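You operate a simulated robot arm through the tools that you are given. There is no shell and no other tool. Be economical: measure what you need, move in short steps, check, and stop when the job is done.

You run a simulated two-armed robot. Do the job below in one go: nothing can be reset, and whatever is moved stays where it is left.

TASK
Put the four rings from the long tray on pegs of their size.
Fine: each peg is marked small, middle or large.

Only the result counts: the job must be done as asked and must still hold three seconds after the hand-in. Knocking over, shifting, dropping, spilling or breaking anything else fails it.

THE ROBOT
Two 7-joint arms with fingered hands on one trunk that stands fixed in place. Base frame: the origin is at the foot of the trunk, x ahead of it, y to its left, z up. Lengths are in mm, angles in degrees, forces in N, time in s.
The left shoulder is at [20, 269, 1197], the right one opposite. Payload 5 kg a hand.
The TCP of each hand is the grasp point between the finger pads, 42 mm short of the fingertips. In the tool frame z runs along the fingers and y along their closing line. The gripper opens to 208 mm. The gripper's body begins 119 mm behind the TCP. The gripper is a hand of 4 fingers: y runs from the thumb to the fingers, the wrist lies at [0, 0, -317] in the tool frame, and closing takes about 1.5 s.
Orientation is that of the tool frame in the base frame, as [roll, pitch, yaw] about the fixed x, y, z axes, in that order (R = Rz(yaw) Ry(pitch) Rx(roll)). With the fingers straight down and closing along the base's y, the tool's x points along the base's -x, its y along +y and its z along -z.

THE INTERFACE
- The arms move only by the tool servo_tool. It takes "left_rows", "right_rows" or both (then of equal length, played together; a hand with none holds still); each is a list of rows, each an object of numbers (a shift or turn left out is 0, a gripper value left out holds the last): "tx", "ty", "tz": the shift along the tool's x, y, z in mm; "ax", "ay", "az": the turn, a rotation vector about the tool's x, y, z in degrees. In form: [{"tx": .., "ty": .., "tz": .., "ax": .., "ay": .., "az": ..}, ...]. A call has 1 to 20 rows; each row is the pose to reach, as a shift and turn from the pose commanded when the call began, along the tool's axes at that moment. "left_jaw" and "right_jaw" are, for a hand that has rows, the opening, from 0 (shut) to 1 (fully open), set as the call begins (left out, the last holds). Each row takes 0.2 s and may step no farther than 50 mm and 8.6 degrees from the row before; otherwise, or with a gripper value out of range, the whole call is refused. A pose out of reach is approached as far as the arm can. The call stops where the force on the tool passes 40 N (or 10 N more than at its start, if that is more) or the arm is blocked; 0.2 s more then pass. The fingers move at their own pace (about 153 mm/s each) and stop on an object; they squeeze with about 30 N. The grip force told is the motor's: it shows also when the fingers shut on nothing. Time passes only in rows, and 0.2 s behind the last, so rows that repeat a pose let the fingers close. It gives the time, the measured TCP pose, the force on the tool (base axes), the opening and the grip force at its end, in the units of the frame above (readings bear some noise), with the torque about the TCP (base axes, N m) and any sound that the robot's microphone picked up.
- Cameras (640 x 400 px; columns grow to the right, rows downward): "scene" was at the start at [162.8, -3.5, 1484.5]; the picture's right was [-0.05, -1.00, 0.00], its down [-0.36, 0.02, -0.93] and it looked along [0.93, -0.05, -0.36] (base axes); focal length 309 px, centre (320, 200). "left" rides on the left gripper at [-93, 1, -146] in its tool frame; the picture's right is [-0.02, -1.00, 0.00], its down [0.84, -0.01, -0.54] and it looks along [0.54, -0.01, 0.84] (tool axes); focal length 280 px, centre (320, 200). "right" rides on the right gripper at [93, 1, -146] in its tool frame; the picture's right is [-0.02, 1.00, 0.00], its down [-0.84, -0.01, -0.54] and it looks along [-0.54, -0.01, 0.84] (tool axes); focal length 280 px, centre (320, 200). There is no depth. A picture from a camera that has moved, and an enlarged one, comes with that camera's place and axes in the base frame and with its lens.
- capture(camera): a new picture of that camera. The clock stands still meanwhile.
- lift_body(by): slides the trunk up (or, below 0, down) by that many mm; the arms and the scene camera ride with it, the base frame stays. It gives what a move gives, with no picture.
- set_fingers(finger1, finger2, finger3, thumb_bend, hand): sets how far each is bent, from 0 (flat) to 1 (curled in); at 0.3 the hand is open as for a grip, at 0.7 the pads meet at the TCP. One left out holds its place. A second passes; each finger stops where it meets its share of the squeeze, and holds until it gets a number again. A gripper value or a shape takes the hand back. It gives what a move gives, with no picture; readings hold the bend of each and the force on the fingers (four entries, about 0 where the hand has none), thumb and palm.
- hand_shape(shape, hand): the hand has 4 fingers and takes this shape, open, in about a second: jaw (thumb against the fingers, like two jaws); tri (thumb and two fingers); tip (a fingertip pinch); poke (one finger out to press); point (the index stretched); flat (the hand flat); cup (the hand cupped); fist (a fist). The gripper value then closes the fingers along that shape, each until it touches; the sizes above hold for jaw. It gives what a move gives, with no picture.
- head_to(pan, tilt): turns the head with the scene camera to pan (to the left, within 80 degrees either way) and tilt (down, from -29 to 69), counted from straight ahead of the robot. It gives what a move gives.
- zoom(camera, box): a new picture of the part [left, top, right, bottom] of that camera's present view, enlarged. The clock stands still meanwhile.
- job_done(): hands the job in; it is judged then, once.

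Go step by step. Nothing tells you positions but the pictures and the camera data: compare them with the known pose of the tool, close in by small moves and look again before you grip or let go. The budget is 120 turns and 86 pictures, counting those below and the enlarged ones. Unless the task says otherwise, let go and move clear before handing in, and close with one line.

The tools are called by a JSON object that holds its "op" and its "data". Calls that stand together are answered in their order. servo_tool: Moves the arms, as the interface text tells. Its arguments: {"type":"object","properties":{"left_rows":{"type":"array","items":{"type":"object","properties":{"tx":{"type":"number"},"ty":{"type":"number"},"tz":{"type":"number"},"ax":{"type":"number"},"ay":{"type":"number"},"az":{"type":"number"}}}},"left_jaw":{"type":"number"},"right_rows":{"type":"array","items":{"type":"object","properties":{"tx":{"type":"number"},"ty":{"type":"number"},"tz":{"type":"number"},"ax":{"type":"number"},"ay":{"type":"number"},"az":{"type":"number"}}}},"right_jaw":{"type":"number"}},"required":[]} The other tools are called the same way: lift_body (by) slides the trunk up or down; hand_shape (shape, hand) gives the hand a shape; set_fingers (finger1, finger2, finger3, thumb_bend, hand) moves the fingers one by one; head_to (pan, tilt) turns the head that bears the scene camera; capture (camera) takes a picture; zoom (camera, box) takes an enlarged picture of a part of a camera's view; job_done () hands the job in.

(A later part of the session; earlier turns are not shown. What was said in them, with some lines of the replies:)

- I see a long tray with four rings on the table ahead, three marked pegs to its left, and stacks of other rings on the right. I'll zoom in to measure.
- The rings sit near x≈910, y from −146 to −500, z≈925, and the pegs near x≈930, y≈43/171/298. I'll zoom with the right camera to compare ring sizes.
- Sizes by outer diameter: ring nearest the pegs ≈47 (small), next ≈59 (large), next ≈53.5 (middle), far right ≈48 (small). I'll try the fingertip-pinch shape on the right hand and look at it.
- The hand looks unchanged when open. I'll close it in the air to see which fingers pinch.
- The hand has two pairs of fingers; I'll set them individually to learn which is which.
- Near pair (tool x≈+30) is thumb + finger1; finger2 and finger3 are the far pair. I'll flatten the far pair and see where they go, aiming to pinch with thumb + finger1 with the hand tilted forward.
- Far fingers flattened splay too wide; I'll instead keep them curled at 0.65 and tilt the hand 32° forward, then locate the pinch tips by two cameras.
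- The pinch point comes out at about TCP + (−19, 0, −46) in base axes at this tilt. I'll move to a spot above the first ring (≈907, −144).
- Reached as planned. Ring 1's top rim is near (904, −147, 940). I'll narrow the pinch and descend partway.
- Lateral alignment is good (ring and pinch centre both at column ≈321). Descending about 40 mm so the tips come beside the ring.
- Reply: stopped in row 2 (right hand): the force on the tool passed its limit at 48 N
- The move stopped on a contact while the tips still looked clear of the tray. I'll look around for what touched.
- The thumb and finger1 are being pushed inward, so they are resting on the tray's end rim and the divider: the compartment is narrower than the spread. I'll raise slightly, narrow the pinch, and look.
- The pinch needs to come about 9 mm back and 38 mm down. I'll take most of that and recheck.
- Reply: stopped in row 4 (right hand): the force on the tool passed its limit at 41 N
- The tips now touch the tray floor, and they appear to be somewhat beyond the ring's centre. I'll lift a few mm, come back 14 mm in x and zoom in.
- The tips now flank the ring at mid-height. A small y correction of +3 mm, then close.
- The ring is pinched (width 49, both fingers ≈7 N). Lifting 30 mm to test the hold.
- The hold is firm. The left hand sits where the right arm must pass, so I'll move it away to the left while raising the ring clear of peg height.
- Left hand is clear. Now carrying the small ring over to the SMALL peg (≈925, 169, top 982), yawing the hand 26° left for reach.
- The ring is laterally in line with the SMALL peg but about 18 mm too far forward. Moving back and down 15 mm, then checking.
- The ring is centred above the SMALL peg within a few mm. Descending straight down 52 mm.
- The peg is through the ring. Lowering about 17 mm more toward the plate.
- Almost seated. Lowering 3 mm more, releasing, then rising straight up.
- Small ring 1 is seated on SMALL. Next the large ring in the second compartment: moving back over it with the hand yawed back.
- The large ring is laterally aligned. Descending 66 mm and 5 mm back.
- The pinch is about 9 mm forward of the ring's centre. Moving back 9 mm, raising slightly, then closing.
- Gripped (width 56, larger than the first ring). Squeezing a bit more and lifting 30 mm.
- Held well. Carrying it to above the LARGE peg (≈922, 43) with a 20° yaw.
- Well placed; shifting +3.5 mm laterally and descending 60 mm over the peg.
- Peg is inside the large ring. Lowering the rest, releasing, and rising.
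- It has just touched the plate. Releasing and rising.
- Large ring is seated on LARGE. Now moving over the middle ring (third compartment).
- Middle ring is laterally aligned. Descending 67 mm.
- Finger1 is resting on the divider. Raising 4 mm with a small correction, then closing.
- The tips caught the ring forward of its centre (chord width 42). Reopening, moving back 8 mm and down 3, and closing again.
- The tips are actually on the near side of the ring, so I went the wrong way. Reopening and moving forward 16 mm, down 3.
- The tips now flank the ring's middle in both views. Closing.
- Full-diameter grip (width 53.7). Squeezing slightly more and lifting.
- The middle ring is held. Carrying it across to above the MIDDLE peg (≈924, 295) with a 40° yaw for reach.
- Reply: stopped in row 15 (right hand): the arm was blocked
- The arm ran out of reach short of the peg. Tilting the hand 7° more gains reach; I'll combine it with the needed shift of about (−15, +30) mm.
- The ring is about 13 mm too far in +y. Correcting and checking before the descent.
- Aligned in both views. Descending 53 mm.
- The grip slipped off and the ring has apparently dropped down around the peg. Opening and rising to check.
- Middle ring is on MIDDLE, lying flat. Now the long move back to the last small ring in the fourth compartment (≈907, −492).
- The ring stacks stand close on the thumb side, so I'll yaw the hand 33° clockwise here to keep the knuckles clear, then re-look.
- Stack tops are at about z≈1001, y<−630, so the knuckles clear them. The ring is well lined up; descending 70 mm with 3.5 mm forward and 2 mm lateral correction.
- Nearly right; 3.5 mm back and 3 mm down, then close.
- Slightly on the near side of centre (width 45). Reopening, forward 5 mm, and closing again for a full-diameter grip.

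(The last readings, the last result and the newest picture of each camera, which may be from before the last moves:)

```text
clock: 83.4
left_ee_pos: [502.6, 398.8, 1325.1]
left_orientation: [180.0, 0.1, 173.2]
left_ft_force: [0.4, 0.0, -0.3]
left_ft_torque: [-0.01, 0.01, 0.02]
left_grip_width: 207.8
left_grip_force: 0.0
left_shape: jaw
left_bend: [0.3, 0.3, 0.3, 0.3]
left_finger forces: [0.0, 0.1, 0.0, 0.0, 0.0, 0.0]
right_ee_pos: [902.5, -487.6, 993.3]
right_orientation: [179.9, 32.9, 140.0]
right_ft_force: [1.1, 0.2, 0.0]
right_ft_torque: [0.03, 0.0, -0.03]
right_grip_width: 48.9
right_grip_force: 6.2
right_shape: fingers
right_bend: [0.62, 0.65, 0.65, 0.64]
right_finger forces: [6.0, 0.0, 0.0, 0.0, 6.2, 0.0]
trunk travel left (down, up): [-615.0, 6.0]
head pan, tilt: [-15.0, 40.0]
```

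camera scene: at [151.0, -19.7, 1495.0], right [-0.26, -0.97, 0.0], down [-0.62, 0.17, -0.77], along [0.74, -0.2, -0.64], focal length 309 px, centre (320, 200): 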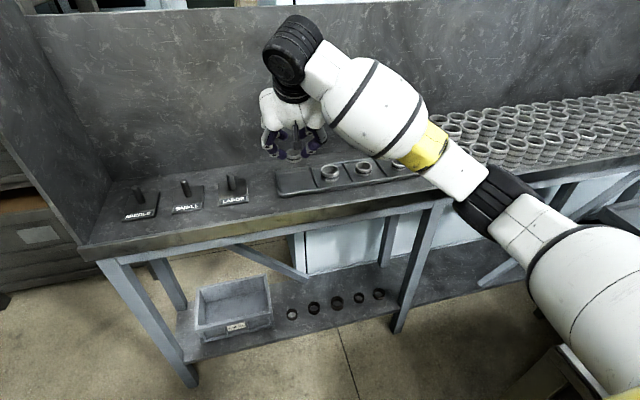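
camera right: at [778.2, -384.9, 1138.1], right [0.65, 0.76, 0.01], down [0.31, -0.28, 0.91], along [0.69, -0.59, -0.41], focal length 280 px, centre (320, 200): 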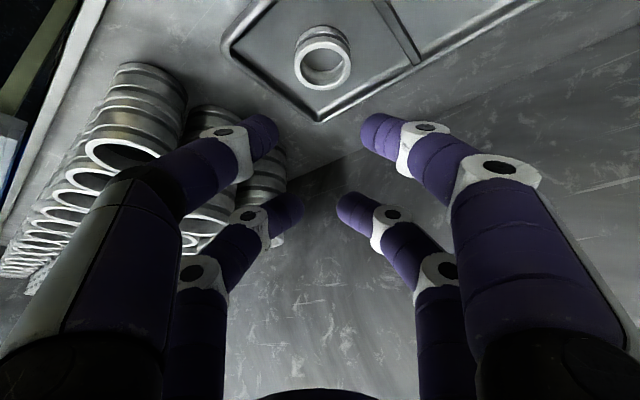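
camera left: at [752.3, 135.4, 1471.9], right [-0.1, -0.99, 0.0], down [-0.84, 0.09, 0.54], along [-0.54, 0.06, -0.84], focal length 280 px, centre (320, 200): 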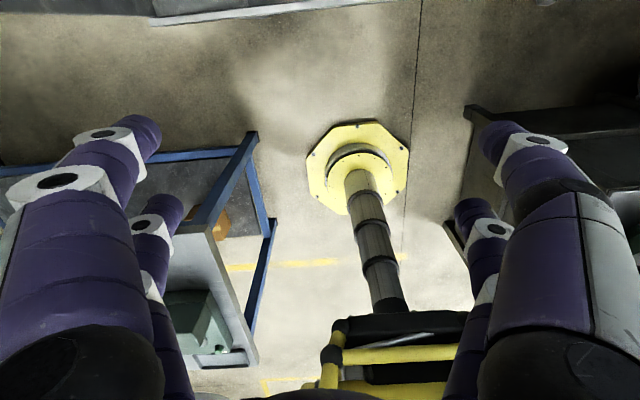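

Width 48.9, the same as the first small ring: a full grip and matching size. Lifting 92 mm.

{"op": "servo_tool", "data": {"right_rows": [{"tx": -5.4, "tz": -8.4}, {"tx": -10.8, "tz": -16.8}, {"tx": -18, "tz": -28}, {"tx": -29, "tz": -44}, {"tx": -40, "tz": -62}, {"tx": -50, "tz": -77}, {"tx": -50, "tz": -77}]}}

{"op": "capture", "data": {"camera": "right"}}

```text
clock: 85.0
left_ee_pos: [503.9, 399.1, 1326.2]
left_orientation: [-180.0, 0.0, 173.2]
left_ft_force: [-0.3, -0.4, 0.3]
left_ft_torque: [0.05, -0.01, 0.03]
left_grip_width: 208.0
left_grip_force: 0.1
left_shape: jaw
left_bend: [0.3, 0.3, 0.3, 0.3]
left_finger forces: [0.0, 0.0, 0.2, 0.1, 0.0, 0.1]
right_ee_pos: [900.7, -486.2, 1083.9]
right_orientation: [179.9, 32.9, 140.0]
right_ft_force: [-0.1, 0.4, -1.7]
right_ft_torque: [0.0, -0.03, 0.0]
right_grip_width: 48.9
right_grip_force: 6.0
right_shape: fingers
right_bend: [0.62, 0.65, 0.65, 0.64]
right_finger forces: [5.9, 0.1, 0.0, 0.0, 5.8, 0.0]
trunk travel left (down, up): [-615.0, 6.0]
head pan, tilt: [-15.0, 40.0]
```

```text
9 pictures are left
camera right: at [780.9, -383.2, 1155.2], right [0.65, 0.76, 0.01], down [0.31, -0.28, 0.91], along [0.69, -0.59, -0.41], focal length 280 px, centre (320, 200)
```

right: 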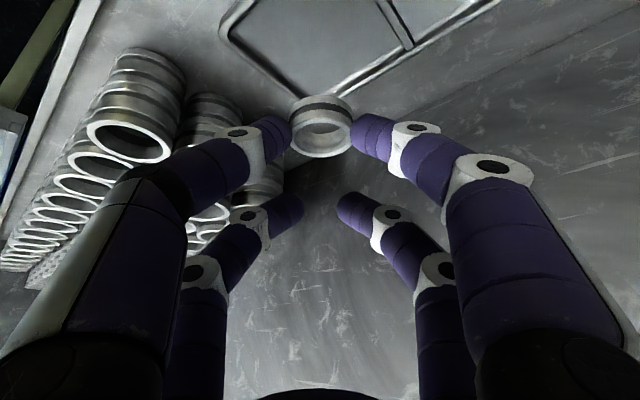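

Held level. Carrying it to above the SMALL peg in a gentle move.

{"op": "servo_tool", "data": {"right_rows": [{"tx": 19.3, "ty": 27.7, "tz": -12.1, "ax": -1.78, "az": -2.75}, {"tx": 38.6, "ty": 55.4, "tz": -24.2, "ax": -3.56, "az": -5.5}, {"tx": 57.9, "ty": 83.2, "tz": -36.2, "ax": -5.33, "az": -8.25}, {"tx": 77.2, "ty": 110.9, "tz": -48.3, "ax": -7.11, "az": -11}, {"tx": 96.5, "ty": 138.6, "tz": -60.4, "ax": -8.89, "az": -13.75}, {"tx": 115.8, "ty": 166.3, "tz": -72.5, "ax": -10.67, "az": -16.5}, {"tx": 135.1, "ty": 194, "tz": -84.5, "ax": -12.44, "az": -19.25}, {"tx": 154.4, "ty": 221.8, "tz": -96.6, "ax": -14.22, "az": -22}, {"tx": 173.7, "ty": 249.5, "tz": -108.7, "ax": -16, "az": -24.75}, {"tx": 193, "ty": 277.2, "tz": -120.8, "ax": -17.78, "az": -27.5}, {"tx": 212.3, "ty": 304.9, "tz": -132.9, "ax": -19.56, "az": -30.25}, {"tx": 231.6, "ty": 332.7, "tz": -144.9, "ax": -21.33, "az": -33}, {"tx": 250.9, "ty": 360.4, "tz": -157, "ax": -23.11, "az": -35.75}, {"tx": 270.2, "ty": 388.1, "tz": -169.1, "ax": -24.89, "az": -38.5}, {"tx": 289.5, "ty": 415.8, "tz": -181.2, "ax": -26.67, "az": -41.25}, {"tx": 308.8, "ty": 443.6, "tz": -193.2, "ax": -28.44, "az": -44}, {"tx": 328.1, "ty": 471.3, "tz": -205.3, "ax": -30.22, "az": -46.75}, {"tx": 347.4, "ty": 499, "tz": -217.4, "ax": -32, "az": -49.5}, {"tx": 347.4, "ty": 499, "tz": -217.4, "ax": -32, "az": -49.5}]}}

{"op": "zoom", "data": {"camera": "right", "box": [224, 40, 416, 160]}}

{"op": "zoom", "data": {"camera": "scene", "box": [136, 140, 232, 200]}}

```text
clock: 89.0
left_ee_pos: [502.0, 397.7, 1326.5]
left_orientation: [180.0, 0.0, 173.1]
left_ft_force: [0.6, 0.0, -0.6]
left_ft_torque: [0.04, 0.04, -0.02]
left_grip_width: 207.7
left_grip_force: 0.1
left_shape: jaw
left_bend: [0.3, 0.3, 0.3, 0.3]
left_finger forces: [0.0, 0.0, 0.0, 0.1, 0.0, 0.1]
right_ee_pos: [907.3, 158.2, 1079.6]
right_orientation: [180.0, 33.0, -161.0]
right_ft_force: [-0.3, -0.9, -0.7]
right_ft_torque: [0.03, 0.04, 0.05]
right_grip_width: 48.7
right_grip_force: 5.2
right_shape: fingers
right_bend: [0.62, 0.65, 0.65, 0.64]
right_finger forces: [5.7, 0.0, 0.0, 0.0, 5.6, 0.1]
trunk travel left (down, up): [-615.0, 6.0]
head pan, tilt: [-15.0, 40.0]
```

```text
3.33 times, centred on (320, 100) of right
camera zoom: at [758.2, 107.7, 1150.2], right [-0.31, 0.95, 0.01], down [0.4, 0.12, 0.91], along [0.86, 0.29, -0.41], focal length 935 px, centre (320, 533)
```

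zoom: 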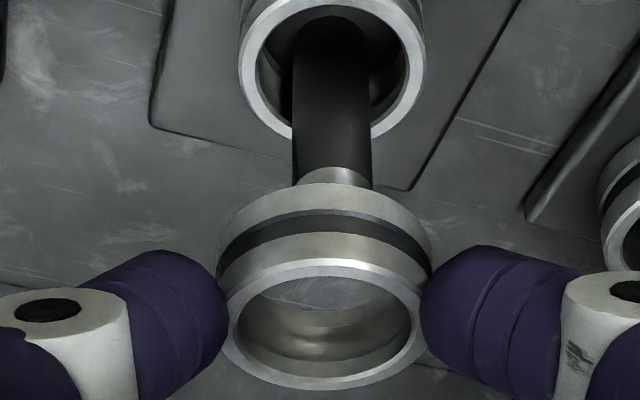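

```text
6.67 times, centred on (184, 170) of scene
camera zoom: at [151.7, -21.2, 1494.9], right [-0.26, -0.97, 0.0], down [-0.62, 0.17, -0.77], along [0.74, -0.2, -0.64], focal length 2063 px, centre (1227, 400)
```

zoom: 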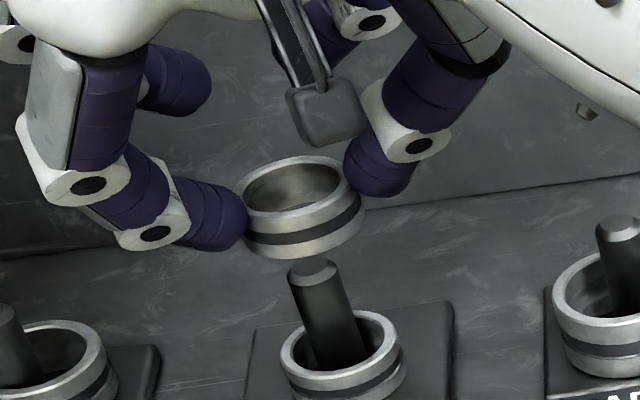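

Aligned above the peg. Descending 48 mm with a 1.5 mm lateral correction.

{"op": "servo_tool", "data": {"right_rows": [{"tx": 1, "ty": 1.5, "tz": 1}, {"tx": 6, "ty": 1.5, "tz": 9}, {"tx": 12, "ty": 1.5, "tz": 18}, {"tx": 18, "ty": 1.5, "tz": 27}, {"tx": 22, "ty": 1.5, "tz": 34}, {"tx": 26, "ty": 1.5, "tz": 40}, {"tx": 26, "ty": 1.5, "tz": 40}]}}

{"op": "zoom", "data": {"camera": "scene", "box": [136, 150, 232, 210]}}

```text
clock: 90.6
left_ee_pos: [502.1, 398.2, 1326.7]
left_orientation: [-179.9, -0.1, 173.3]
left_ft_force: [0.2, 0.1, 0.1]
left_ft_torque: [0.0, -0.04, 0.01]
left_grip_width: 208.0
left_grip_force: 0.2
left_shape: jaw
left_bend: [0.3, 0.3, 0.3, 0.3]
left_finger forces: [0.0, 0.0, 0.0, 0.0, 0.0, 0.0]
right_ee_pos: [907.9, 160.0, 1029.6]
right_orientation: [180.0, 33.1, -161.0]
right_ft_force: [-0.5, -0.5, -0.1]
right_ft_torque: [0.02, -0.02, 0.0]
right_grip_width: 30.7
right_grip_force: 0.0
right_shape: fingers
right_bend: [0.66, 0.65, 0.65, 0.66]
right_finger forces: [0.1, 0.1, 0.0, 0.1, 0.0, 0.0]
trunk travel left (down, up): [-615.0, 6.0]
head pan, tilt: [-15.0, 40.0]
```

```text
6.67 times, centred on (184, 180) of scene
camera zoom: at [151.4, -20.7, 1494.9], right [-0.26, -0.97, 0.0], down [-0.62, 0.17, -0.77], along [0.74, -0.2, -0.64], focal length 2063 px, centre (1227, 333)
```

zoom: 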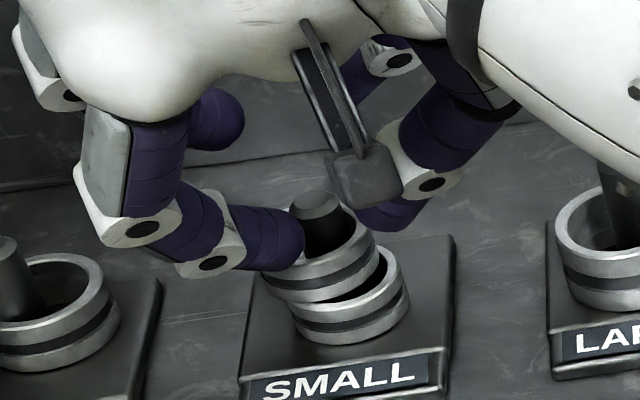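

The ring slipped from the tips but is around the peg. Rising straight up without opening, then checking it.

{"op": "servo_tool", "data": {"right_rows": [{"tx": -3, "tz": -4.5}, {"tx": -8, "tz": -12}, {"tx": -18, "tz": -28}, {"tx": -33, "tz": -50}, {"tx": -45, "tz": -69}, {"tx": -45, "tz": -69}]}}

{"op": "zoom", "data": {"camera": "scene", "box": [136, 150, 232, 210]}}

```text
clock: 92.0
left_ee_pos: [501.5, 399.2, 1326.2]
left_orientation: [180.0, -0.1, 173.2]
left_ft_force: [0.3, -0.4, -0.7]
left_ft_torque: [0.0, 0.03, 0.01]
left_grip_width: 208.0
left_grip_force: 0.1
left_shape: jaw
left_bend: [0.3, 0.3, 0.3, 0.3]
left_finger forces: [0.0, 0.0, 0.0, 0.0, 0.1, 0.0]
right_ee_pos: [910.2, 157.8, 1112.7]
right_orientation: [180.0, 32.9, -161.1]
right_ft_force: [0.6, -0.2, 0.1]
right_ft_torque: [0.01, 0.02, 0.01]
right_grip_width: 30.9
right_grip_force: 0.1
right_shape: fingers
right_bend: [0.66, 0.65, 0.65, 0.66]
right_finger forces: [0.0, 0.0, 0.0, 0.0, 0.0, 0.0]
trunk travel left (down, up): [-615.0, 6.0]
head pan, tilt: [-15.0, 40.0]
```

```text
6.67 times, centred on (184, 180) of scene
camera zoom: at [152.0, -20.6, 1494.8], right [-0.26, -0.97, 0.0], down [-0.62, 0.17, -0.77], along [0.74, -0.2, -0.64], focal length 2063 px, centre (1227, 333)
```

zoom: 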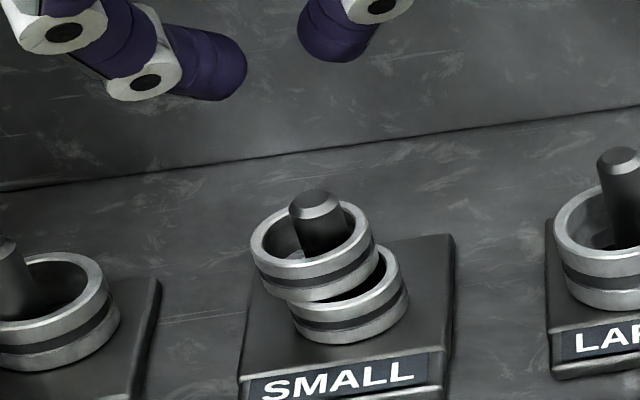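

The second small ring rests on the first with the peg through both. Backing the hand away along its axis, then a final look.

{"op": "servo_tool", "data": {"right_rows": [{"tz": -40}, {"tz": -80}, {"tz": -120}, {"tz": -160}, {"tz": -200}, {"tz": -200}, {"tz": -200}, {"tz": -200}]}}

{"op": "zoom", "data": {"camera": "scene", "box": [96, 120, 320, 260]}}

{"op": "zoom", "data": {"camera": "scene", "box": [152, 160, 216, 200]}}

```text
clock: 93.8
left_ee_pos: [503.7, 399.5, 1325.6]
left_orientation: [179.9, 0.0, 173.1]
left_ft_force: [0.4, -0.1, 0.2]
left_ft_torque: [-0.04, 0.09, -0.02]
left_grip_width: 207.8
left_grip_force: 0.2
left_shape: jaw
left_bend: [0.3, 0.3, 0.3, 0.3]
left_finger forces: [0.1, 0.1, 0.0, 0.0, 0.2, 0.1]
right_ee_pos: [803.9, 121.9, 1278.1]
right_orientation: [180.0, 32.9, -161.1]
right_ft_force: [0.3, 0.3, 0.2]
right_ft_torque: [-0.01, 0.01, -0.02]
right_grip_width: 30.7
right_grip_force: 0.1
right_shape: fingers
right_bend: [0.66, 0.65, 0.65, 0.66]
right_finger forces: [0.0, 0.0, 0.0, 0.1, 0.0, 0.0]
trunk travel left (down, up): [-615.0, 6.0]
head pan, tilt: [-15.0, 40.0]
```

```text
2.86 times, centred on (208, 190) of scene
camera zoom: at [152.2, -20.3, 1494.8], right [-0.26, -0.97, 0.0], down [-0.62, 0.17, -0.77], along [0.74, -0.2, -0.64], focal length 884 px, centre (640, 229)
```

zoom: 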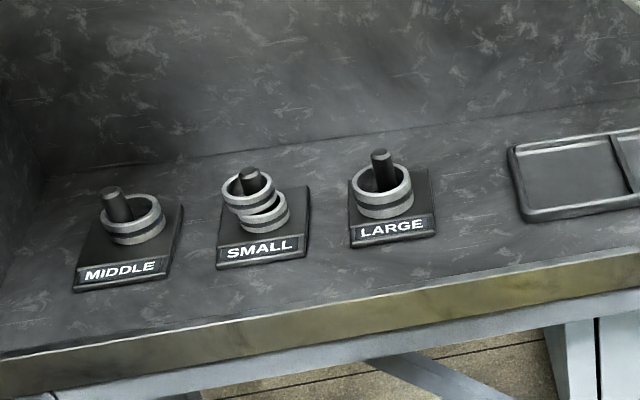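

```text
10.00 times, centred on (184, 180) of scene
camera zoom: at [152.2, -20.3, 1494.8], right [-0.26, -0.97, 0.0], down [-0.62, 0.17, -0.77], along [0.74, -0.2, -0.64], focal length 3094 px, centre (1680, 400)
```

zoom: 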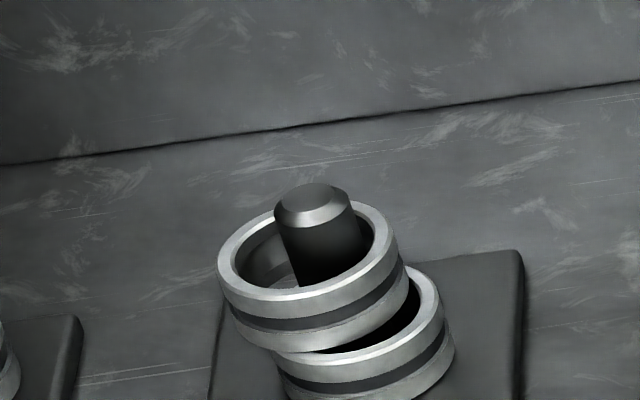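

All four rings are on pegs of their size: middle on MIDDLE, large on LARGE, and the two small ones stacked on SMALL, holding still with the hands clear. Handing in.

{"op": "job_done", "data": {}}

```text
The job is handed in.
```

All four rings from the long tray are on pegs of their size: one on MIDDLE, one on LARGE and two stacked on SMALL, and the job is handed in. The middle ring and the second small ring slipped from the fingers and dropped the last part of the way down their pegs. The second small ring sits a little off-centre on the first but was still in the last picture.
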